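You operate a simulated robot arm through the tools that you are given. There is no shell and no other tool.

You are at the controls of a simulated robot arm. One attempt, no reset.

JOB
Tidy up at the top of the drill bench. At the end: two of the gold nuts from the top of the drill bench are on the top of the wooden bench; the blue labelled box (marked "Small: 10 mm") from the top of the drill bench is on the top of the wooden bench; the red labelled box (marked "Small: 5 mm") from the top of the drill bench is on the top of the wooden bench; whatever was shut is shut again. Leave all else as you found it, and nothing knocked over. Set down upright: red labelled box, blue labelled box.

The check looks at the end state, three seconds after you hand in, the way a careful person would. Anything else that was tipped, shoved, dropped, spilled or broken makes it a failure.

ROBOT AND FRAMES
A 6-joint arm with a two-finger gripper, fixed in place. Base frame: the origin is at the foot of the arm, x ahead of it, y to its left, z up. Readings come in mm, rad, newtons and seconds.
With the tool pointing down near the work surface it reaches from about 240 to 620 mm from the base axis. Its first joint turns from -1.152 to 1.152 rad. Payload 1.37 kg.
The tool frame sits at the grasp point between the pads (the TCP): z along the fingers, y along the line on which they close. The tips reach 22 mm beyond it. The gripper opens to 92 mm. The gripper's body begins 65 mm behind the TCP.
Orientation is told as [roll, pitch, yaw] about the base's x, y, z axes, in that order, counted from this pose: with the fingers straight down and closing along the base's y, the tool's x points along the base's -x, its y along +y and its z along -z.

CONTROLS
- The arm moves only by the tool drive_tool. Its argument "rows" is a list of rows, each an object (a shift or turn left out is 0, a gripper value left out holds the last) with "dp": the shift along the base's x, y, z in mm, a list of three; "angular": the turn, a rotation vector about the base's x, y, z in rad, a list of three; "claw": the gripper command, from -1 (fully open) to 1 (shut), values between in proportion. In form: [{"dp": [tx, ty, tz], "angular": [rx, ry, rz], "claw": claw}, ...]. A call has 1 to 20 rows; each row shifts and turns the commanded pose from where the row before left it. Rows are played at 5 a second. More than 50 mm and 0.15 rad between two rows, or a gripper value outside its range, and nothing of the call is played. Where a pose cannot be reached the arm comes as near as it can. A force on the tool above 40 N (or 10 N above the force at the start of the call, whichever is more), or a blocked arm, ends the call early, and 0.2 s more pass. Each finger halts on what it meets, pressing with about 26 N; the grip force reading is that of the motor and also rises with nothing between the fingers. The clock runs only during rows and for 0.2 s after the last one: add rows that do not move to give the fingers time. It gives the time, the measured TCP pose, the force on the tool (base axes), the opening and the grip force at its end, in the units of the frame above (readings bear some noise), with the torque about the TCP (base axes, N m) and any sound that the robot's microphone picked up.
- Cameras (640 x 400 px; columns grow to the right, rows downward): "scene" is fixed at [26.7, -428.9, 575.5]; the picture's right is [0.84, -0.54, 0.00], its down [-0.34, -0.53, -0.77] and it looks along [0.42, 0.65, -0.64] (base axes); focal length 295 px, centre (320, 200). "wrist" rides on the gripper at [71, 19, -102] in the tool frame; the picture's right is [-0.26, 0.96, 0.00], its down [-0.75, -0.21, -0.63] and it looks along [-0.60, -0.16, 0.78] (tool axes); focal length 280 px, centre (320, 200). There is no depth. A picture from a camera that has moved, and an enlarged one, comes with that camera's place and axes in the base frame and with its lens.
- capture(camera): a new picture of that camera. The clock stands still meanwhile.
- close_up(camera, box): a new picture of the part [left, top, right, bottom] of that camera's present view, enlarged. The clock stands still meanwhile.
- close_job(): hands the job in; it is judged then, once.

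Nothing tells you positions but the pictures and the camera data. Unless the task says otherwise, let go and move clear before handing in.

The tools are called as a command line: name --argument value ..., lists and objects as JSON in quotes. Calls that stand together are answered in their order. drive_tool: Moves the arm, as the interface text tells. Its arguments: {"type":"object","properties":{"rows":{"type":"array","items":{"type":"object","properties":{"dp":{"type":"array","items":{"type":"number"}},"angular":{"type":"array","items":{"type":"number"}},"claw":{"type":"number"}}}}},"required":["rows"]} The other tools are called the same way: capture (camera) takes a picture; close_up (camera, box) takes an enlarged picture of a part of a camera's view; close_job () hands the job in.

At the start:

```text
time: 0.0
ee_pos: [432.9, 207.4, 331.2]
orientation: [0.001, -0.001, 0.0]
wrist_force: [-0.2, 0.6, -0.2]
torque: [0.02, 0.03, 0.01]
grip_width: 92.0
finger_force: 0.1
```

scene: 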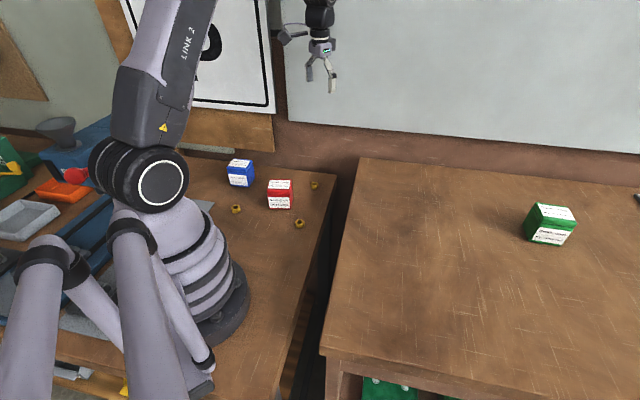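
wrist: 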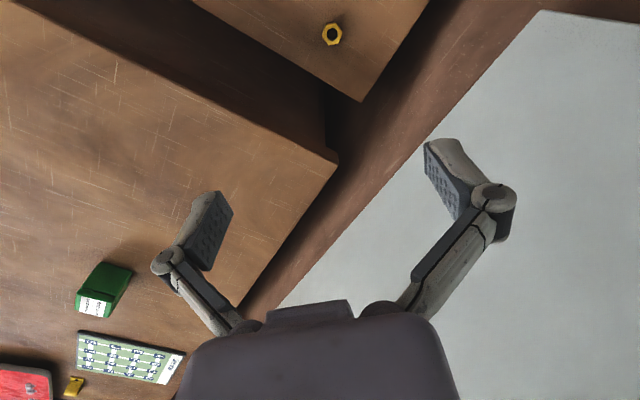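

I see a left bench holding the blue box, the red box and several gold nuts, and a right bench holding a green box. I'll look closer before moving anything.

close_up --camera "scene" --box '[190, 130, 350, 250]'

close_up --camera "scene" --box '[0, 100, 240, 250]'

close_up --camera "scene" --box '[320, 150, 640, 400]'

close_up --camera "wrist" --box '[0, 200, 240, 400]'

```text
3.33 times, centred on (270, 190) of scene
camera zoom: at [26.7, -428.9, 575.5], right [0.84, -0.54, 0.0], down [-0.34, -0.53, -0.77], along [0.42, 0.65, -0.64], focal length 982 px, centre (487, 233)
```

zoom: 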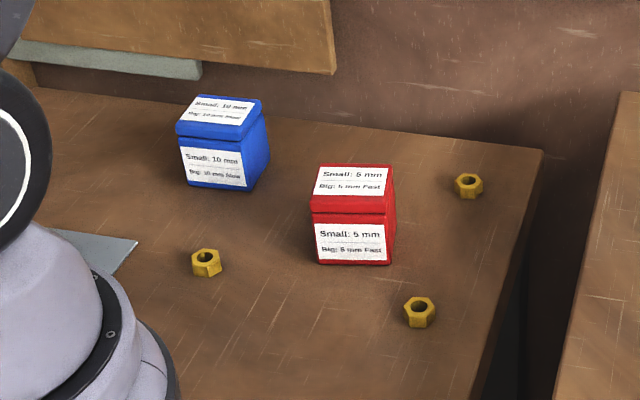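

```text
2.67 times, centred on (120, 175) of scene
camera zoom: at [26.7, -428.9, 575.5], right [0.84, -0.54, 0.0], down [-0.34, -0.53, -0.77], along [0.42, 0.65, -0.64], focal length 786 px, centre (853, 267)
```

zoom: 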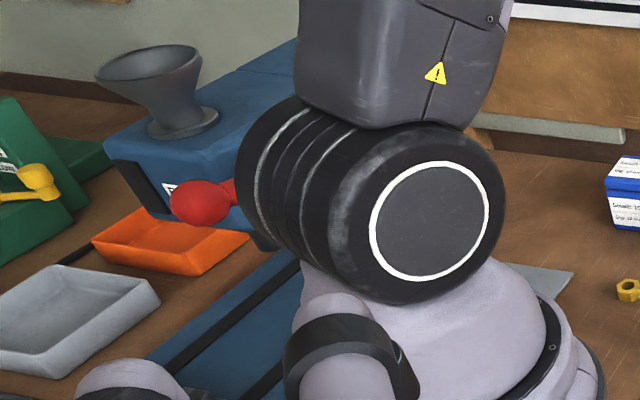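

```text
1.60 times, centred on (480, 275) of scene
camera zoom: at [26.7, -428.9, 575.5], right [0.84, -0.54, 0.0], down [-0.34, -0.53, -0.77], along [0.42, 0.65, -0.64], focal length 471 px, centre (64, 80)
```

zoom: 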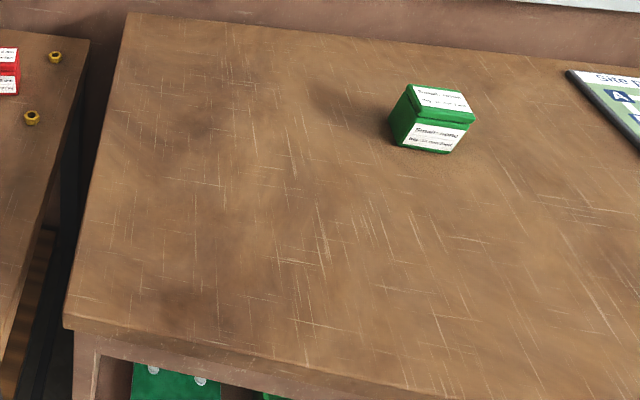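

```text
2.00 times, centred on (120, 300) of wrist
camera zoom: at [362.2, 225.7, 432.5], right [0.26, 0.97, 0.0], down [0.75, -0.2, 0.63], along [0.6, -0.16, -0.78], focal length 561 px, centre (720, 0)
```

zoom: 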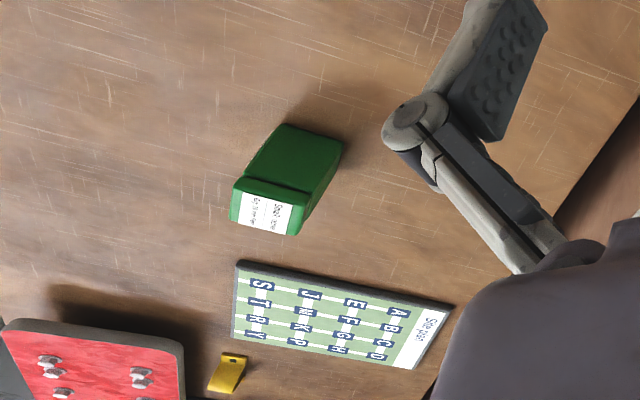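

The drill bench (left) has red near (298,211), blue near (244,395), and nuts near (298,93), (424,218) and (172,248), all rough estimates. The wooden bench surface sits a bit higher, to the right. I'll bring the wrist camera over the drill bench to refine these.

drive_tool --rows '[{"dp": [-32, -6, -8], "angular": [0, 0, 0.08], "claw": -1}, {"dp": [-32, -6, -8], "angular": [0, 0, 0.08]}, {"dp": [-32, -6, -8], "angular": [0, 0, 0.08]}, {"dp": [-32, -6, -8], "angular": [0, 0, 0.08]}, {"dp": [-32, -6, -8], "angular": [0, 0, 0.08]}, {"dp": [-32, -6, -8], "angular": [0, 0, 0.08]}, {}]'

capture --camera "wrist"

capture --camera "scene"

```text
time: 1.6
ee_pos: [242.2, 169.4, 281.1]
orientation: [0.001, -0.001, 0.481]
wrist_force: [0.5, 0.8, 0.1]
torque: [0.0, 0.02, 0.02]
grip_width: 92.0
finger_force: 0.0
```

```text
taken
camera wrist: at [170.7, 152.8, 383.3], right [-0.22, 0.98, 0.0], down [0.76, 0.17, 0.63], along [0.61, 0.14, -0.78], focal length 280 px, centre (320, 200)
```

wrist: 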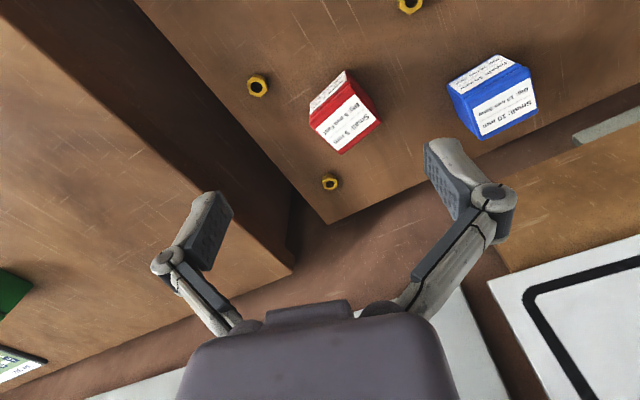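

```text
taken
```

scene: 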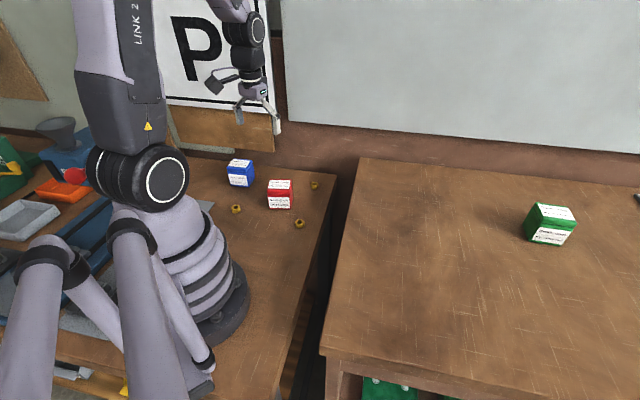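

All three nuts and both boxes are in the wrist view. I'll enlarge it to triangulate them.

close_up --camera "wrist" --box '[220, 0, 420, 200]'

close_up --camera "wrist" --box '[400, 0, 600, 160]'

close_up --camera "scene" --box '[210, 145, 330, 245]'

```text
2.00 times, centred on (320, 100) of wrist
camera zoom: at [170.7, 152.8, 383.3], right [-0.22, 0.98, 0.0], down [0.76, 0.17, 0.63], along [0.61, 0.14, -0.78], focal length 561 px, centre (320, 400)
```

zoom: 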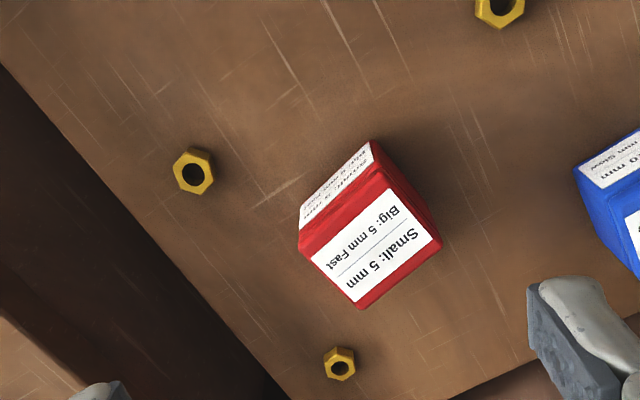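

```text
2.50 times, centred on (500, 80) of wrist
camera zoom: at [170.7, 152.8, 383.3], right [-0.22, 0.98, 0.0], down [0.76, 0.17, 0.63], along [0.61, 0.14, -0.78], focal length 701 px, centre (-130, 500)
```

zoom: 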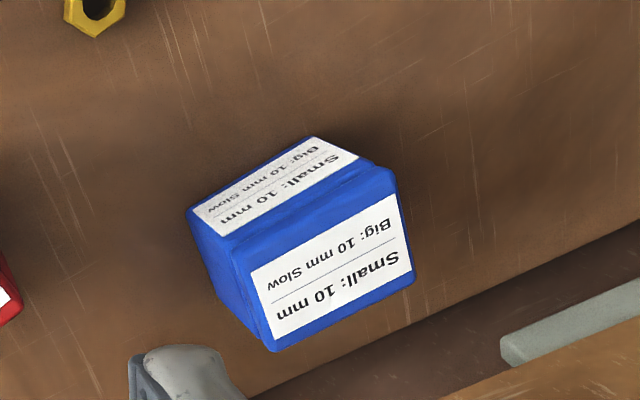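

```text
4.00 times, centred on (270, 195) of scene
camera zoom: at [26.7, -428.9, 575.5], right [0.84, -0.54, 0.0], down [-0.34, -0.53, -0.77], along [0.42, 0.65, -0.64], focal length 1178 px, centre (520, 220)
```

zoom: 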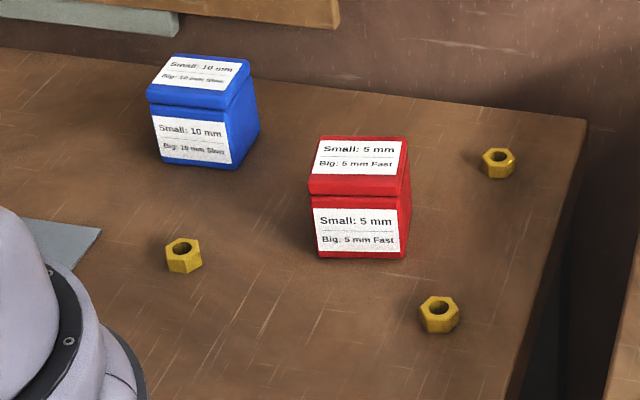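

Triangulating the two views puts the red box at about (303,216), 63×48×60 mm, with its short axis at about 56°. I'll move above it with the fingers closing on the short axis, and check before going down.

drive_tool --rows '[{"dp": [6, 5, -10], "angular": [0, 0, -0.12]}, {"dp": [6, 5, -10], "angular": [0, 0, -0.12]}, {"dp": [6, 5, -10], "angular": [0, 0, -0.12]}, {"dp": [7, 5, -10], "angular": [0, 0, -0.12]}, {"dp": [7, 5, -10], "angular": [0, 0, -0.12]}, {"dp": [7, 5, -10], "angular": [0, 0, -0.12]}, {"dp": [7, 5, -10], "angular": [0, 0, -0.12]}, {"dp": [7, 5, -10], "angular": [0, 0, -0.12]}, {"dp": [7.8, 6.6, -10], "angular": [0, 0, -0.121]}, {"dp": [0, 0, -30]}, {}]'

capture --camera "wrist"

capture --camera "scene"

```text
time: 4.0
ee_pos: [302.7, 218.1, 164.2]
orientation: [-0.001, 0.0, -0.602]
wrist_force: [-0.8, -0.5, 0.4]
torque: [0.0, 0.03, -0.02]
grip_width: 92.0
finger_force: 0.1
```

```text
taken
camera wrist: at [255.2, 273.3, 264.6], right [0.76, 0.65, 0.0], down [0.5, -0.6, 0.63], along [0.41, -0.48, -0.78], focal length 280 px, centre (320, 200)
```

wrist: 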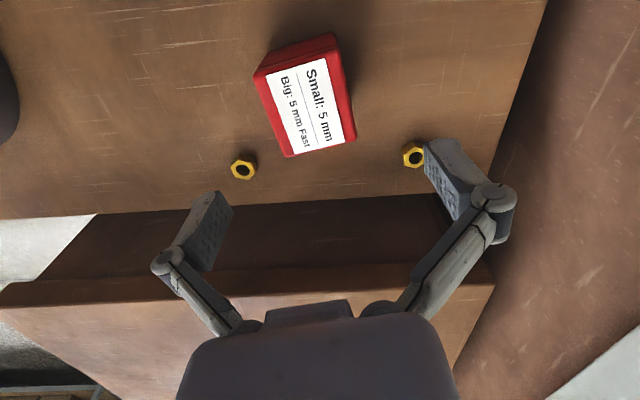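

```text
taken
```

scene: 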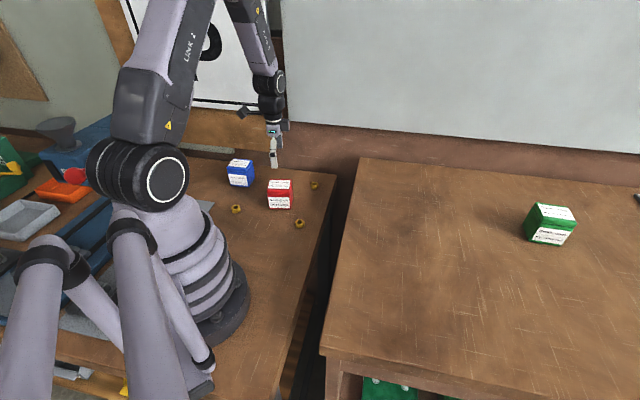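

close_up --camera "wrist" --box '[220, 0, 440, 200]'

```text
2.00 times, centred on (330, 100) of wrist
camera zoom: at [255.2, 273.3, 264.6], right [0.76, 0.65, 0.0], down [0.5, -0.6, 0.63], along [0.41, -0.48, -0.78], focal length 561 px, centre (300, 400)
```

zoom: 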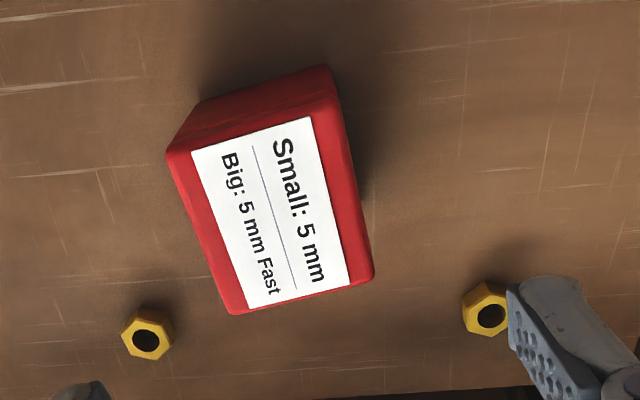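

The refined red centre is about (300,209.5) and the yaw is about -0.58. I'll correct for that and go down with the fingers open, tips stopping just above the bench.

drive_tool --rows '[{"dp": [-2.7, -8.6, -20], "angular": [0, 0, 0.02]}, {"dp": [0, 0, -25]}, {"dp": [0, 0, -20]}, {"dp": [0, 0, -20]}, {}]'

capture --camera "wrist"

close_up --camera "scene" --box '[210, 105, 330, 245]'

```text
time: 5.2
ee_pos: [299.2, 208.8, 78.5]
orientation: [0.0, 0.002, -0.582]
wrist_force: [-0.3, 1.0, 0.2]
torque: [0.02, 0.0, -0.02]
grip_width: 92.1
finger_force: 0.0
```

```text
taken
camera wrist: at [250.8, 263.3, 179.5], right [0.75, 0.66, 0.0], down [0.52, -0.58, 0.63], along [0.41, -0.47, -0.78], focal length 280 px, centre (320, 200)
```

wrist: 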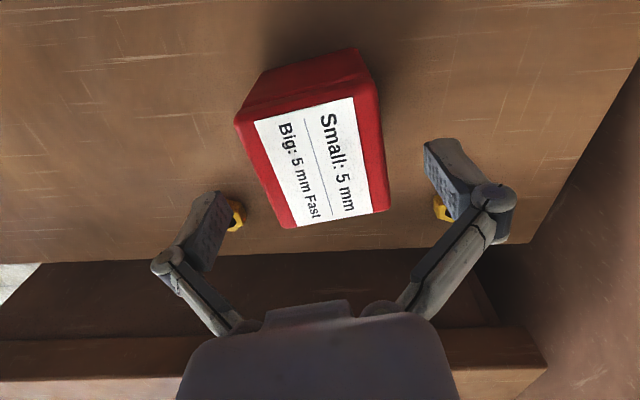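

```text
2.86 times, centred on (270, 175) of scene
camera zoom: at [26.7, -428.9, 575.5], right [0.84, -0.54, 0.0], down [-0.34, -0.53, -0.77], along [0.42, 0.65, -0.64], focal length 842 px, centre (463, 271)
```

zoom: 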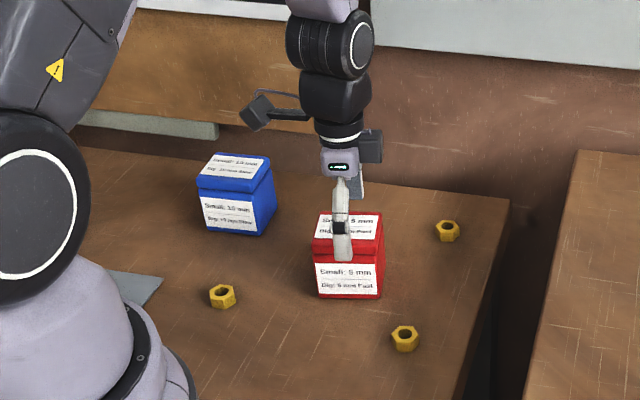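

The fingers straddle the box well. I'll descend the last stretch and grip.

drive_tool --rows '[{"dp": [2, -1.5, -15]}, {"dp": [0, 0, -15]}, {"dp": [0, 0, -10]}, {"dp": [0, 0, -9]}, {}]'

capture --camera "wrist"

close_up --camera "scene" --box '[210, 125, 330, 245]'

```text
time: 6.4
ee_pos: [300.2, 208.4, 28.9]
orientation: [-0.001, 0.001, -0.581]
wrist_force: [0.5, 1.5, -0.2]
torque: [-0.01, 0.01, -0.02]
grip_width: 91.9
finger_force: 0.0
```

```text
taken
camera wrist: at [252.0, 263.3, 131.0], right [0.75, 0.66, 0.0], down [0.52, -0.58, 0.63], along [0.41, -0.47, -0.78], focal length 280 px, centre (320, 200)
```

wrist: 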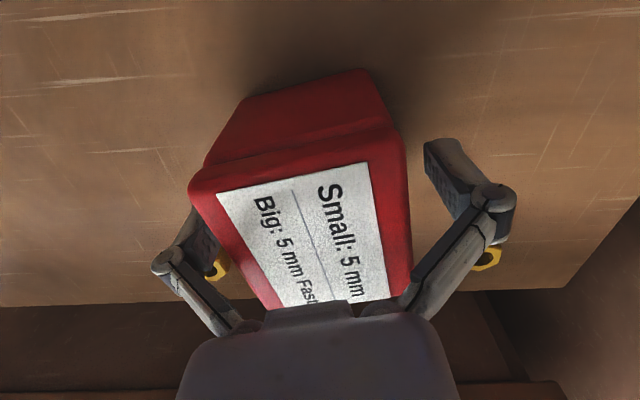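

```text
3.33 times, centred on (270, 185) of scene
camera zoom: at [26.7, -428.9, 575.5], right [0.84, -0.54, 0.0], down [-0.34, -0.53, -0.77], along [0.42, 0.65, -0.64], focal length 982 px, centre (487, 250)
```

zoom: 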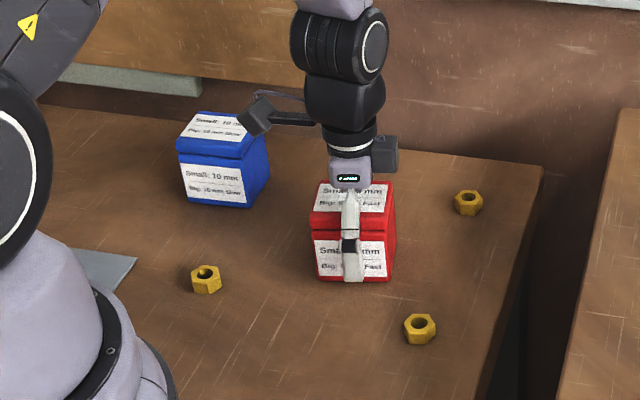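

The tips are low beside the box body, so I'll close the grip.

drive_tool --rows '[{"claw": 1}, {}, {}, {}, {}]'

```text
time: 7.6
ee_pos: [300.1, 209.0, 31.1]
orientation: [0.001, -0.003, -0.581]
wrist_force: [-1.7, -0.8, 30.1]
torque: [0.0, 0.06, -0.25]
grip_width: 70.5
finger_force: 26.0
```

The opening stopped at 70.5 mm with a 30 N upward push, which I didn't expect. I'll look before doing anything else.

close_up --camera "scene" --box '[230, 135, 320, 225]'

capture --camera "wrist"

```text
4.44 times, centred on (275, 180) of scene
camera zoom: at [26.6, -428.9, 575.4], right [0.84, -0.54, 0.0], down [-0.34, -0.53, -0.77], along [0.42, 0.65, -0.63], focal length 1310 px, centre (520, 289)
```

zoom: 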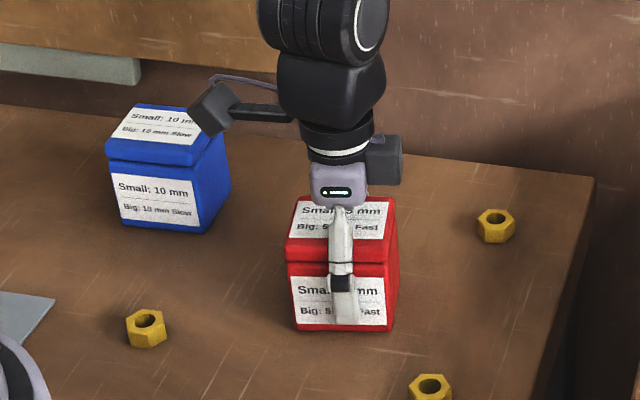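

```text
taken
camera wrist: at [252.3, 263.4, 131.8], right [0.75, 0.66, 0.0], down [0.52, -0.58, 0.63], along [0.42, -0.47, -0.78], focal length 280 px, centre (320, 200)
```

wrist: 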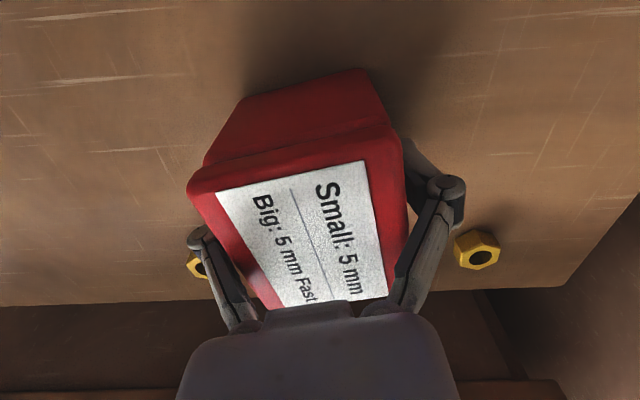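

The fingertips seem to swing down as the fingers close, so they met the bench. I'll open, rise about 12 mm and close again.

drive_tool --rows '[{"claw": -1}, {}, {}, {"dp": [0, 0, 12]}, {}, {}]'

drive_tool --rows '[{"claw": 1}, {}, {}, {}, {}]'

close_up --camera "scene" --box '[230, 135, 320, 225]'

capture --camera "wrist"

```text
time: 9.0
ee_pos: [302.0, 209.0, 40.6]
orientation: [-0.001, 0.0, -0.58]
wrist_force: [-0.1, 0.5, -0.3]
torque: [0.0, 0.02, 0.0]
grip_width: 91.7
finger_force: 0.1
```

```text
time: 10.2
ee_pos: [302.0, 209.2, 40.9]
orientation: [0.002, 0.001, -0.583]
wrist_force: [-1.2, -1.0, 12.4]
torque: [0.03, 0.04, -0.06]
grip_width: 59.6
finger_force: 26.1
```

```text
4.44 times, centred on (275, 180) of scene
camera zoom: at [26.7, -428.9, 575.4], right [0.84, -0.54, 0.0], down [-0.34, -0.53, -0.77], along [0.42, 0.65, -0.63], focal length 1310 px, centre (520, 289)
```

zoom: 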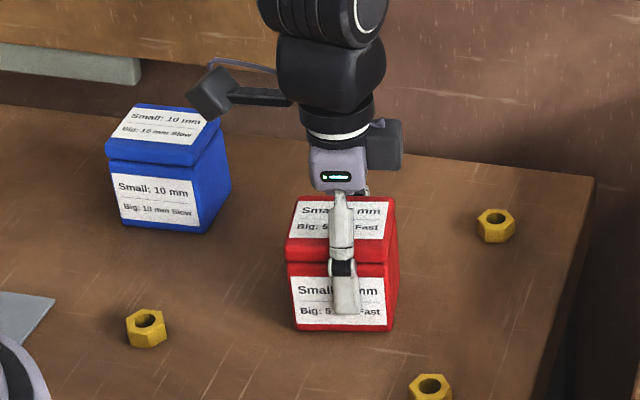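

```text
taken
camera wrist: at [253.0, 262.8, 143.3], right [0.75, 0.66, 0.0], down [0.52, -0.58, 0.63], along [0.42, -0.47, -0.78], focal length 280 px, centre (320, 200)
```

wrist: 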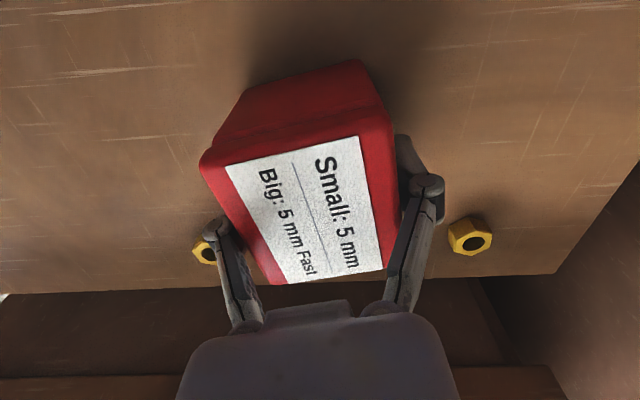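

It now grips at 59.6 mm, which matches the box. I'll lift a little and check.

drive_tool --rows '[{"dp": [0, 0, 8]}, {"dp": [0, 0, 12]}, {"dp": [0, 0, 20]}, {}]'

close_up --camera "scene" --box '[220, 115, 330, 225]'

```text
time: 11.2
ee_pos: [301.0, 208.4, 81.0]
orientation: [0.001, 0.0, -0.581]
wrist_force: [0.0, 0.0, -3.2]
torque: [-0.01, -0.02, 0.02]
grip_width: 59.6
finger_force: 25.7
```

```text
3.64 times, centred on (275, 170) of scene
camera zoom: at [26.7, -428.9, 575.5], right [0.84, -0.54, 0.0], down [-0.34, -0.53, -0.77], along [0.42, 0.65, -0.64], focal length 1071 px, centre (484, 309)
```

zoom: 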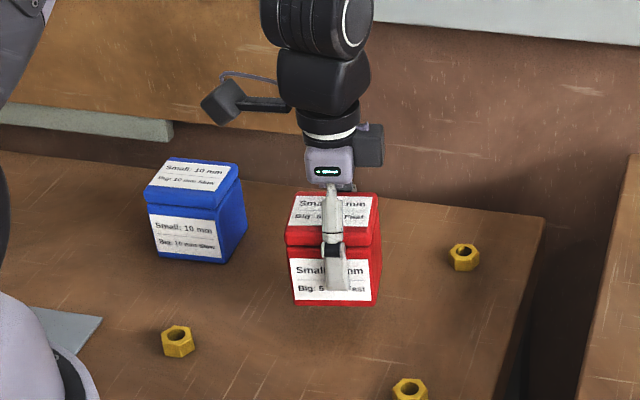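

The box is lifted level (about 3 N). I'll raise it and carry it across above the wooden bench to look at that surface.

drive_tool --rows '[{"dp": [0, 0, 30]}, {"dp": [0, 0, 40]}, {"dp": [0, 0, 40]}, {"dp": [10, -20, 30]}, {"dp": [15, -35, 0]}, {"dp": [15, -35, 0]}, {"dp": [15, -35, 0]}, {"dp": [15, -35, 0]}, {"dp": [15, -35, 0]}, {"dp": [15, -35, 0]}, {"dp": [15, -30, 0]}, {"dp": [14, -20, 0]}, {}]'

capture --camera "wrist"

capture --camera "scene"

```text
time: 14.0
ee_pos: [431.1, -71.8, 223.2]
orientation: [0.0, 0.001, -0.583]
wrist_force: [0.4, -0.3, -3.1]
torque: [0.0, -0.01, 0.04]
grip_width: 59.7
finger_force: 25.7
```

```text
taken
camera wrist: at [383.1, -18.5, 324.8], right [0.75, 0.66, 0.0], down [0.52, -0.58, 0.63], along [0.41, -0.47, -0.78], focal length 280 px, centre (320, 200)
```

wrist: 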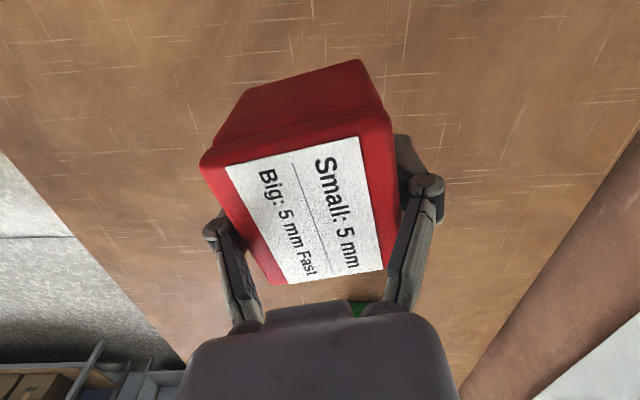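

```text
taken
```

scene: 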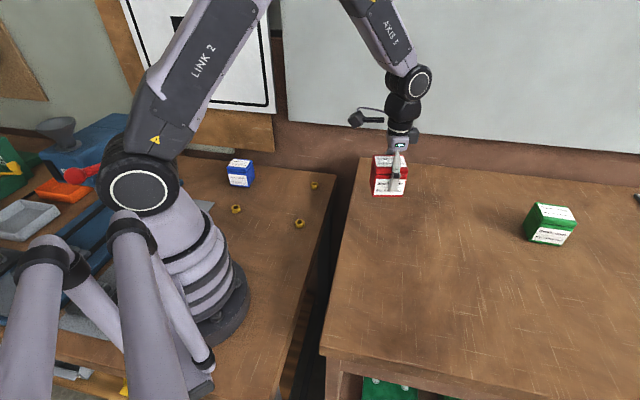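

The area below is bare wood. I'll shift a bit further onto the bench, go down partway, and then check the height against pictures.

drive_tool --rows '[{"dp": [30, -4, 0]}, {"dp": [29, -4, 0]}, {"dp": [0, 0, -30]}, {"dp": [0, 0, -30]}, {"dp": [0, 0, -20]}, {}]'

capture --camera "wrist"

close_up --camera "scene" --box '[320, 110, 500, 260]'

```text
time: 15.4
ee_pos: [489.5, -81.6, 139.5]
orientation: [0.0, 0.001, -0.58]
wrist_force: [-0.1, -0.2, -2.5]
torque: [-0.01, -0.01, 0.04]
grip_width: 59.6
finger_force: 25.8
```

```text
taken
camera wrist: at [440.7, -26.8, 241.8], right [0.75, 0.66, 0.0], down [0.52, -0.58, 0.63], along [0.41, -0.47, -0.78], focal length 280 px, centre (320, 200)
```

wrist: 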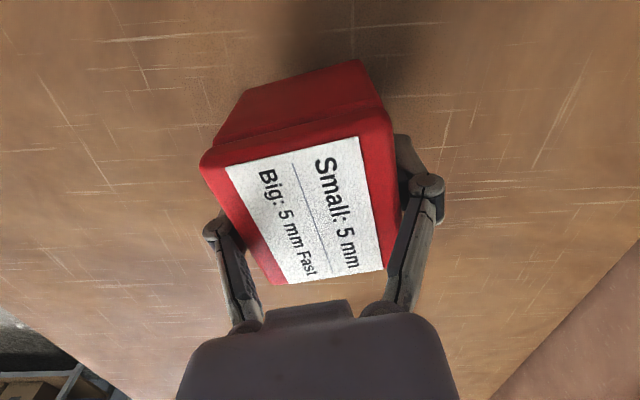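

```text
2.67 times, centred on (410, 185) of scene
camera zoom: at [26.7, -428.9, 575.5], right [0.84, -0.54, 0.0], down [-0.34, -0.53, -0.77], along [0.42, 0.65, -0.64], focal length 786 px, centre (80, 240)
```

zoom: 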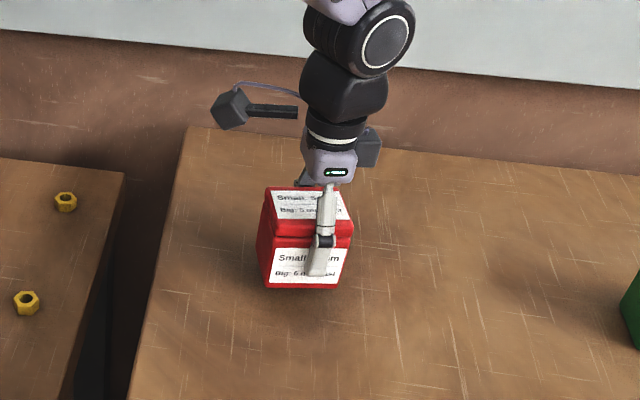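

The shadow shows the box still well above the surface. I'll descend in small steps and watch the force.

drive_tool --rows '[{"dp": [0, 0, -5]}, {"dp": [0, 0, -5]}, {"dp": [0, 0, -4]}, {"dp": [0, 0, -3]}, {"dp": [0, 0, -3]}, {}]'

close_up --camera "scene" --box '[350, 150, 440, 240]'

```text
time: 16.8
ee_pos: [488.7, -81.3, 121.2]
orientation: [0.0, -0.003, -0.581]
wrist_force: [-4.4, -3.5, 12.8]
torque: [0.19, 0.31, 0.09]
grip_width: 59.8
finger_force: 26.2
```

```text
4.44 times, centred on (395, 195) of scene
camera zoom: at [26.7, -428.9, 575.5], right [0.84, -0.54, 0.0], down [-0.34, -0.53, -0.77], along [0.42, 0.65, -0.63], focal length 1310 px, centre (-13, 222)
```

zoom: 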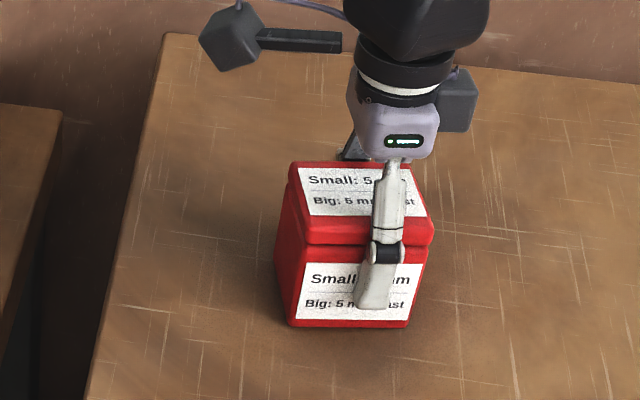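

Contact: the box sits on the wooden bench at TCP z≈121, so this surface is about 80 mm above the drill bench. I'll ease the pressure, release, and rise clear.

drive_tool --rows '[{"dp": [0, 0, 1]}, {"claw": -0.4}, {}, {"claw": -0.7}, {"claw": -1}, {}, {}]'

capture --camera "wrist"

close_up --camera "scene" --box '[350, 150, 440, 240]'

```text
time: 18.4
ee_pos: [488.7, -81.2, 122.3]
orientation: [0.0, 0.0, -0.581]
wrist_force: [0.4, -0.1, 0.6]
torque: [0.0, 0.0, 0.0]
grip_width: 92.1
finger_force: 0.0
```

```text
taken
camera wrist: at [440.2, -26.5, 223.7], right [0.75, 0.66, 0.0], down [0.52, -0.58, 0.63], along [0.41, -0.47, -0.78], focal length 280 px, centre (320, 200)
```

wrist: 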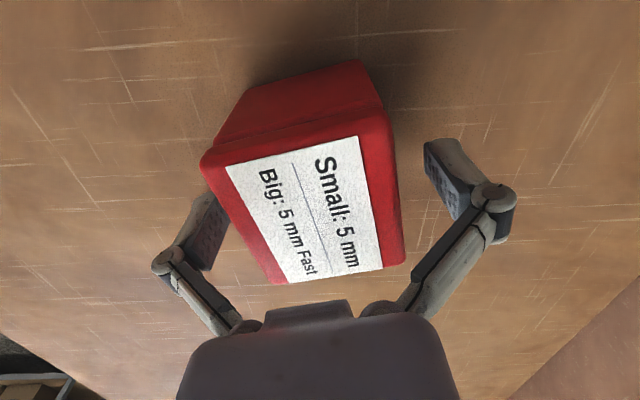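

```text
4.44 times, centred on (395, 195) of scene
camera zoom: at [26.7, -428.9, 575.5], right [0.84, -0.54, 0.0], down [-0.34, -0.53, -0.77], along [0.42, 0.65, -0.64], focal length 1310 px, centre (-13, 222)
```

zoom: 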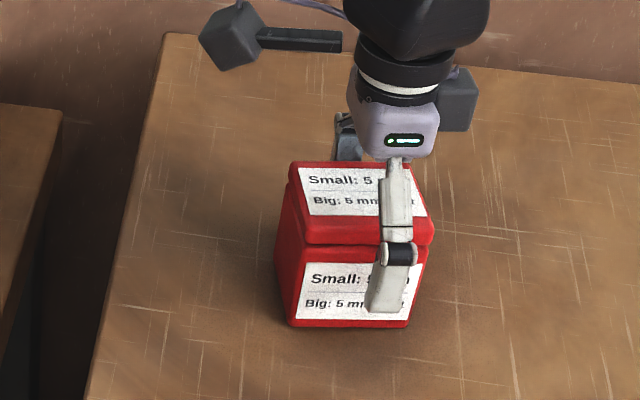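

The red box stands upright on its own. I'll rise and travel back over the blue box at about (241,387).

drive_tool --rows '[{"dp": [0, 0, 20]}, {"dp": [0, 0, 35]}, {"dp": [0, 0, 45]}, {"dp": [-10, 20, 30]}, {"dp": [-19, 36, 0], "angular": [0, 0, -0.02]}, {"dp": [-19, 36, 0], "angular": [0, 0, -0.02]}, {"dp": [-19, 36, 0], "angular": [0, 0, -0.02]}, {"dp": [-19, 36, 0], "angular": [0, 0, -0.02]}, {"dp": [-19, 36, 0], "angular": [0, 0, -0.02]}, {"dp": [-19, 36, 0], "angular": [0, 0, -0.02]}, {"dp": [-19, 36, 0], "angular": [0, 0, -0.02]}, {"dp": [-19, 36, 0], "angular": [0, 0, -0.02]}, {"dp": [-19, 36, 0], "angular": [0, 0, -0.02]}, {"dp": [-19, 36, 0], "angular": [0, 0, -0.007]}, {"dp": [-19, 36, 0]}, {"dp": [-19, 36, -30]}, {"dp": [-10, 16, -30]}, {}]'

close_up --camera "wrist" --box '[200, 0, 440, 200]'

capture --camera "scene"

```text
refused: row 16 steps farther than a row can; nothing moved
```

```text
2.00 times, centred on (320, 100) of wrist
camera zoom: at [440.2, -26.5, 223.7], right [0.75, 0.66, 0.0], down [0.52, -0.58, 0.63], along [0.41, -0.47, -0.78], focal length 561 px, centre (320, 400)
```

zoom: 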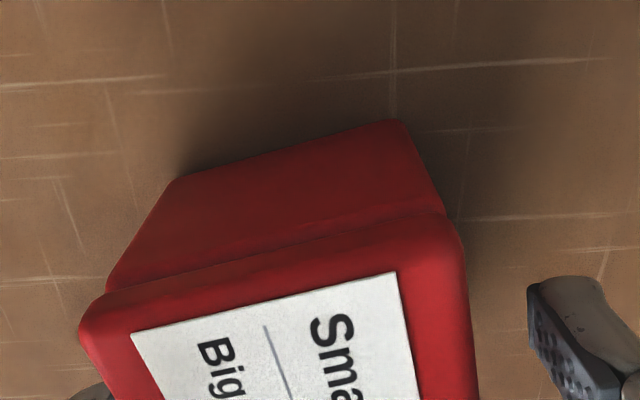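

```text
taken
```

scene: 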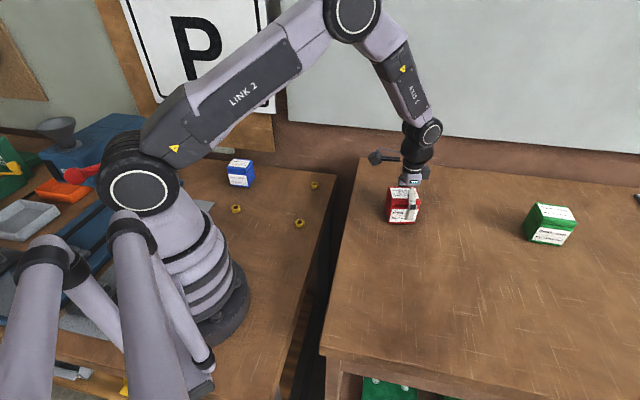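

The call was refused because one row's step was too long, and nothing moved. I'll repeat the same route with the descent rows split.

drive_tool --rows '[{"dp": [0, 0, 20]}, {"dp": [0, 0, 35]}, {"dp": [0, 0, 45]}, {"dp": [-10, 20, 30]}, {"dp": [-19, 36, 0], "angular": [0, 0, -0.02]}, {"dp": [-19, 36, 0], "angular": [0, 0, -0.02]}, {"dp": [-19, 36, 0], "angular": [0, 0, -0.02]}, {"dp": [-19, 36, 0], "angular": [0, 0, -0.02]}, {"dp": [-19, 36, 0], "angular": [0, 0, -0.02]}, {"dp": [-19, 36, 0], "angular": [0, 0, -0.02]}, {"dp": [-19, 36, 0], "angular": [0, 0, -0.02]}, {"dp": [-19, 36, 0], "angular": [0, 0, -0.02]}, {"dp": [-19, 36, 0], "angular": [0, 0, -0.02]}, {"dp": [-19, 36, 0], "angular": [0, 0, -0.007]}, {"dp": [-19, 36, 0]}, {"dp": [-19, 36, 0]}, {"dp": [-10, 16, -30]}, {"dp": [0, 0, -40]}, {}]'

close_up --camera "wrist" --box '[200, 0, 440, 200]'

capture --camera "scene"

```text
time: 22.4
ee_pos: [241.1, 386.4, 181.6]
orientation: [-0.001, -0.002, -0.77]
wrist_force: [0.8, -0.4, 0.3]
torque: [0.0, 0.01, 0.02]
grip_width: 92.1
finger_force: 0.0
```

```text
2.00 times, centred on (320, 100) of wrist
camera zoom: at [204.2, 448.8, 283.4], right [0.86, 0.51, 0.0], down [0.4, -0.67, 0.63], along [0.32, -0.54, -0.78], focal length 561 px, centre (320, 400)
```

zoom: 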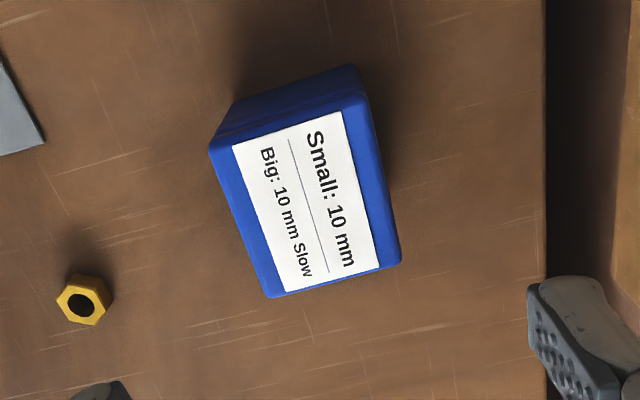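

```text
taken
```

scene: 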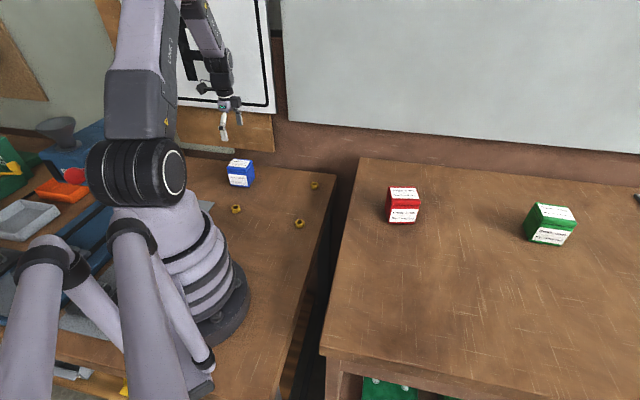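

The blue centre comes out at about (242,378) and yaw about -0.735. I'll correct and descend to the height that worked for red.

drive_tool --rows '[{"dp": [1.5, -8.4, 0], "angular": [0, 0, 0.036]}, {"dp": [0, 0, -35]}, {"dp": [0, 0, -35]}, {"dp": [0, 0, -25]}, {}]'

capture --camera "wrist"

close_up --camera "scene" --box '[190, 105, 310, 225]'

```text
time: 23.6
ee_pos: [242.8, 380.1, 86.9]
orientation: [-0.001, 0.0, -0.733]
wrist_force: [-0.2, 0.6, -0.5]
torque: [-0.02, 0.02, 0.03]
grip_width: 92.0
finger_force: 0.1
```

```text
taken
camera wrist: at [203.1, 439.9, 188.9], right [0.84, 0.54, 0.0], down [0.42, -0.66, 0.63], along [0.34, -0.53, -0.78], focal length 280 px, centre (320, 200)
```

wrist: 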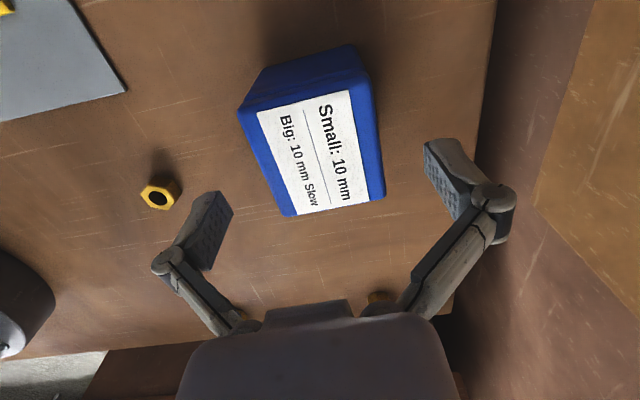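

```text
3.33 times, centred on (250, 165) of scene
camera zoom: at [26.7, -428.9, 575.5], right [0.84, -0.54, 0.0], down [-0.34, -0.53, -0.77], along [0.42, 0.65, -0.64], focal length 982 px, centre (553, 317)
```

zoom: 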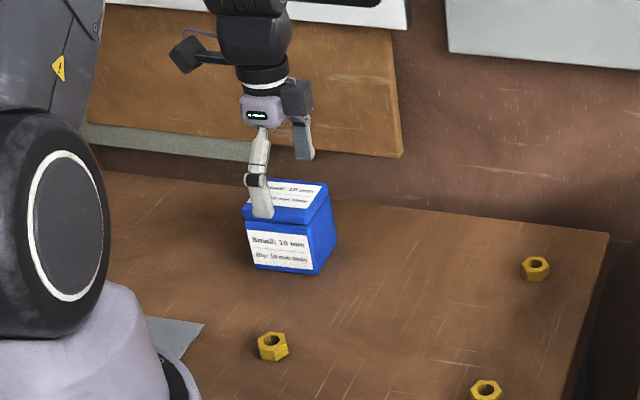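

Alignment matches the red grasp. I'll descend and grip.

drive_tool --rows '[{"dp": [0.5, -0.8, -16]}, {"dp": [0, 0, -15]}, {"dp": [0, 0, -15]}, {}, {"claw": 1}, {}, {}, {}, {}]'

capture --camera "wrist"

close_up --camera "scene" --box '[190, 105, 310, 225]'

```text
time: 25.6
ee_pos: [243.1, 378.0, 40.6]
orientation: [0.0, 0.0, -0.733]
wrist_force: [0.5, 2.2, 5.4]
torque: [0.02, -0.01, -0.07]
grip_width: 59.9
finger_force: 25.3
```

```text
taken
camera wrist: at [203.5, 438.9, 142.7], right [0.84, 0.54, 0.0], down [0.42, -0.66, 0.62], along [0.34, -0.52, -0.78], focal length 280 px, centre (320, 200)
```

wrist: 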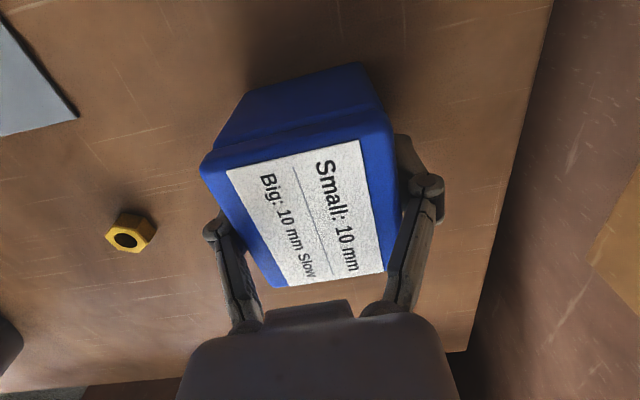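

```text
3.33 times, centred on (250, 165) of scene
camera zoom: at [26.7, -428.9, 575.4], right [0.84, -0.54, 0.0], down [-0.34, -0.53, -0.77], along [0.42, 0.65, -0.63], focal length 982 px, centre (553, 317)
```

zoom: 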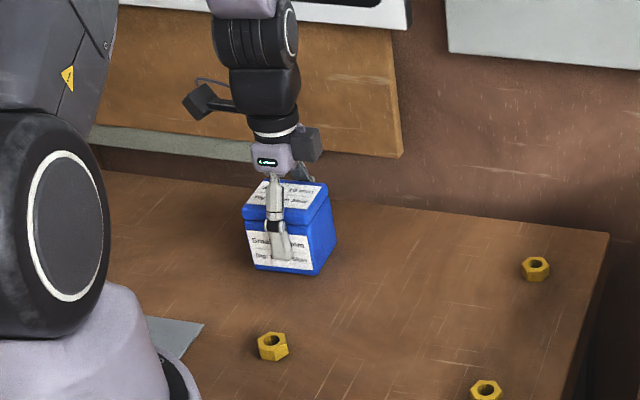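

The blue box is gripped at 59.9 mm. I'll lift it, carry it over to about (380,-190) on the wooden bench, then pause to check.

drive_tool --rows '[{"dp": [0, 0, 10]}, {"dp": [0, 0, 25]}, {"dp": [0, 0, 40]}, {"dp": [0, 0, 40]}, {"dp": [0, 0, 45]}, {"dp": [9.8, -40.6, 20]}, {"dp": [9.8, -40.6, 20]}, {"dp": [9.8, -40.6, 0]}, {"dp": [9.8, -40.6, 0]}, {"dp": [9.8, -40.6, 0]}, {"dp": [9.8, -40.6, 0]}, {"dp": [9.8, -40.6, 0]}, {"dp": [9.8, -40.6, 0]}, {"dp": [9.8, -40.6, 0]}, {"dp": [9.8, -40.6, 0]}, {"dp": [9.8, -40.6, 0]}, {"dp": [9.8, -40.6, 0]}, {"dp": [9.8, -40.6, 0]}, {"dp": [9.8, -40.6, 0]}, {}]'

capture --camera "wrist"

capture --camera "scene"

```text
time: 29.8
ee_pos: [381.2, -189.5, 239.3]
orientation: [-0.001, -0.001, -0.731]
wrist_force: [-0.2, 0.3, -2.9]
torque: [-0.05, -0.06, 0.0]
grip_width: 59.8
finger_force: 26.0
```

```text
taken
camera wrist: at [341.5, -129.3, 341.9], right [0.84, 0.54, 0.0], down [0.42, -0.66, 0.63], along [0.34, -0.53, -0.78], focal length 280 px, centre (320, 200)
```

wrist: 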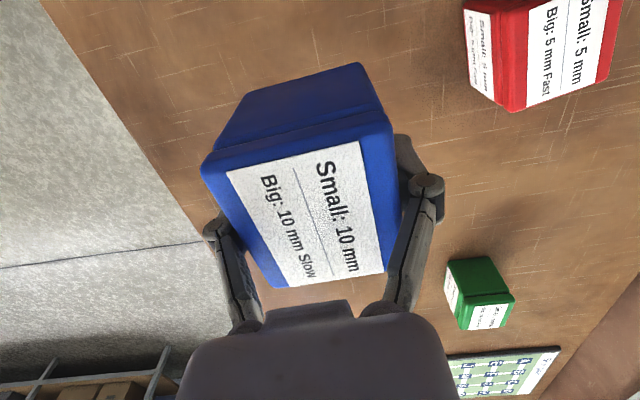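

```text
taken
```

scene: 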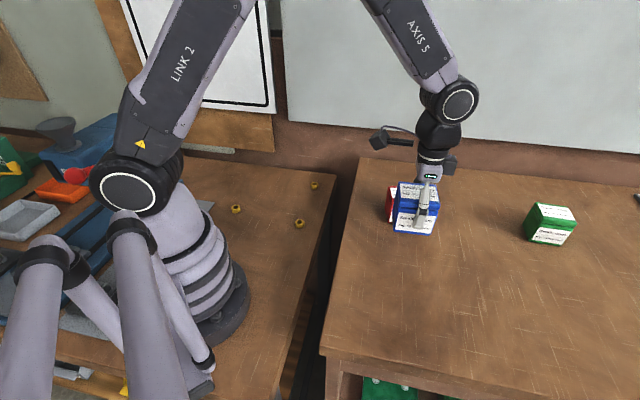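

The landing spot is clear: red is up-right in the view and the bench edge is over 200 mm away. I'll descend and set the box down softly.

drive_tool --rows '[{"dp": [0, 0, -40]}, {"dp": [0, 0, -40]}, {"dp": [0, 0, -20]}, {"dp": [0, 0, -8]}, {"dp": [0, 0, -4]}, {"dp": [0, 0, -3]}, {"dp": [0, 0, -2]}, {}]'

close_up --camera "scene" --box '[370, 160, 460, 250]'

```text
time: 31.6
ee_pos: [381.0, -188.7, 124.5]
orientation: [-0.001, 0.001, -0.734]
wrist_force: [-0.2, 0.1, -2.7]
torque: [-0.02, -0.04, -0.02]
grip_width: 59.8
finger_force: 25.6
```

```text
4.44 times, centred on (415, 205) of scene
camera zoom: at [26.7, -428.9, 575.5], right [0.84, -0.54, 0.0], down [-0.34, -0.53, -0.77], along [0.42, 0.65, -0.64], focal length 1310 px, centre (-102, 178)
```

zoom: 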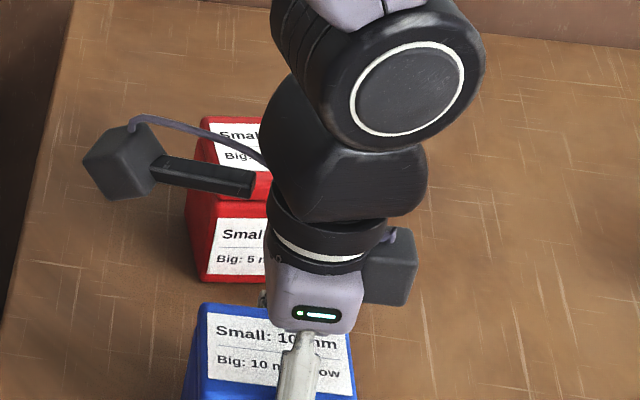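

drive_tool --rows '[{"dp": [0, 0, -2]}, {"dp": [0, 0, -1]}, {"dp": [0, 0, -1]}, {}]'

```text
time: 32.6
ee_pos: [381.5, -189.2, 119.2]
orientation: [0.001, 0.001, -0.734]
wrist_force: [-6.6, 2.8, 17.2]
torque: [0.06, 0.16, -0.05]
grip_width: 60.2
finger_force: 25.8
```

The force shows contact with the bench, so I'll ease off, release and look.

drive_tool --rows '[{"dp": [0, 0, 1]}, {"claw": -0.4}, {}, {"claw": -0.7}, {"claw": -1}, {}, {}]'

capture --camera "wrist"

close_up --camera "scene" --box '[370, 180, 480, 270]'

```text
time: 34.2
ee_pos: [380.7, -188.8, 120.0]
orientation: [0.0, 0.001, -0.733]
wrist_force: [-0.5, 0.2, -0.3]
torque: [0.0, 0.02, -0.03]
grip_width: 91.7
finger_force: 0.1
```

```text
taken
camera wrist: at [340.8, -128.4, 222.8], right [0.84, 0.54, 0.0], down [0.42, -0.66, 0.63], along [0.34, -0.53, -0.78], focal length 280 px, centre (320, 200)
```

wrist: 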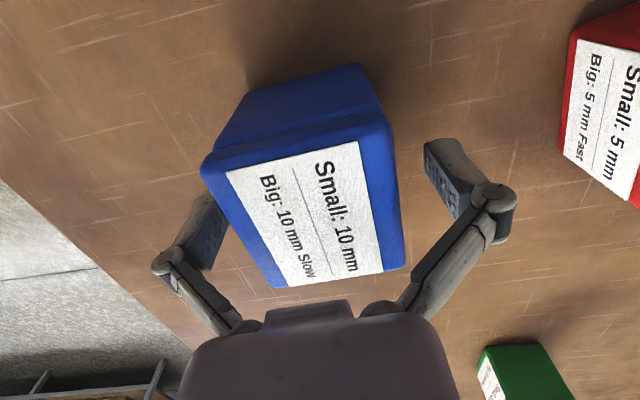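

```text
4.44 times, centred on (425, 225) of scene
camera zoom: at [26.7, -428.9, 575.5], right [0.84, -0.54, 0.0], down [-0.34, -0.53, -0.77], along [0.42, 0.65, -0.64], focal length 1310 px, centre (-147, 89)
```

zoom: 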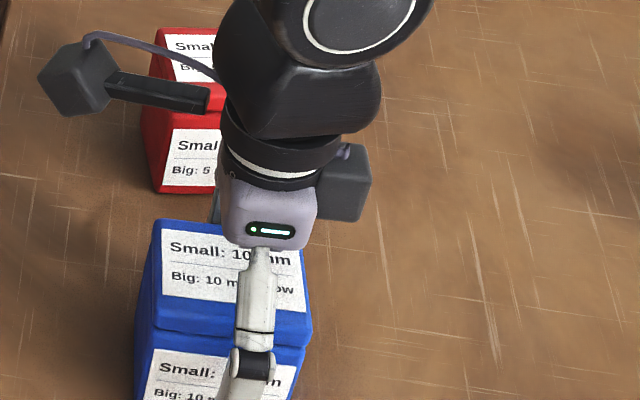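

Blue is released and upright. Next I'll go back over the drill bench for the nut near (299,96) and view it from above.

drive_tool --rows '[{"dp": [0, 0, 20]}, {"dp": [0, 0, 35]}, {"dp": [0, 0, 45]}, {"dp": [0, 10, 30]}, {"dp": [-9, 31, 0]}, {"dp": [-9, 31, 0]}, {"dp": [-9, 31, 0]}, {"dp": [-9, 31, 0]}, {"dp": [-9, 31, 0]}, {"dp": [-9, 31, 0]}, {"dp": [-9, 31, 0]}, {"dp": [-9, 31, 0]}, {"dp": [-9.5, 26.5, 0]}, {"dp": [0, 0, -40]}, {"dp": [0, 0, -40]}, {"dp": [0, 0, -30]}, {}]'

capture --camera "wrist"

close_up --camera "wrist" --box '[270, 40, 370, 120]'

capture --camera "scene"

```text
time: 37.8
ee_pos: [297.2, 94.1, 142.0]
orientation: [-0.002, 0.0, -0.733]
wrist_force: [0.0, 0.5, -0.7]
torque: [0.01, 0.01, 0.0]
grip_width: 91.9
finger_force: 0.1
```

```text
taken
camera wrist: at [257.8, 155.4, 243.5], right [0.84, 0.54, 0.0], down [0.42, -0.66, 0.63], along [0.34, -0.53, -0.78], focal length 280 px, centre (320, 200)
```

wrist: 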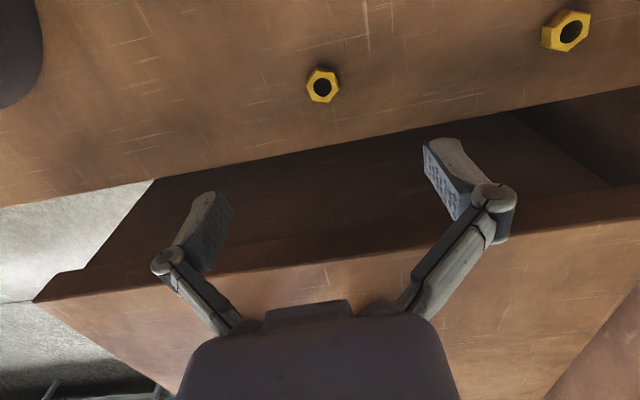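

```text
5.00 times, centred on (320, 80) of wrist
camera zoom: at [257.8, 155.4, 243.5], right [0.84, 0.54, 0.0], down [0.42, -0.66, 0.63], along [0.34, -0.53, -0.78], focal length 1402 px, centre (320, 800)
```

zoom: 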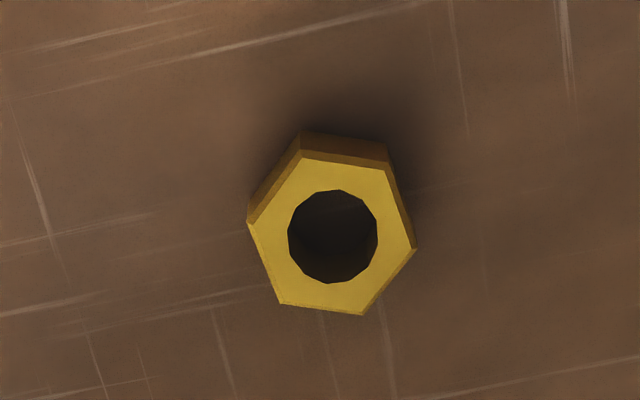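

```text
taken
```

scene: 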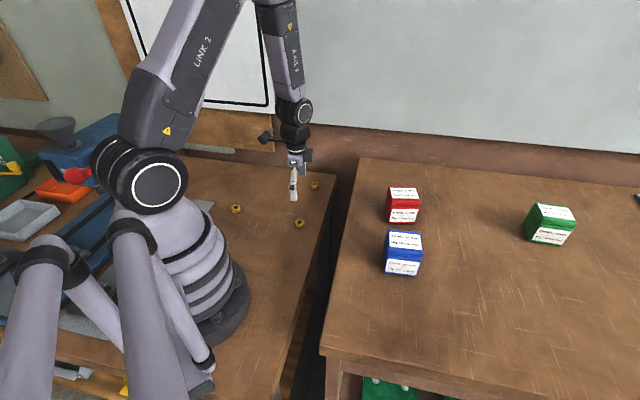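

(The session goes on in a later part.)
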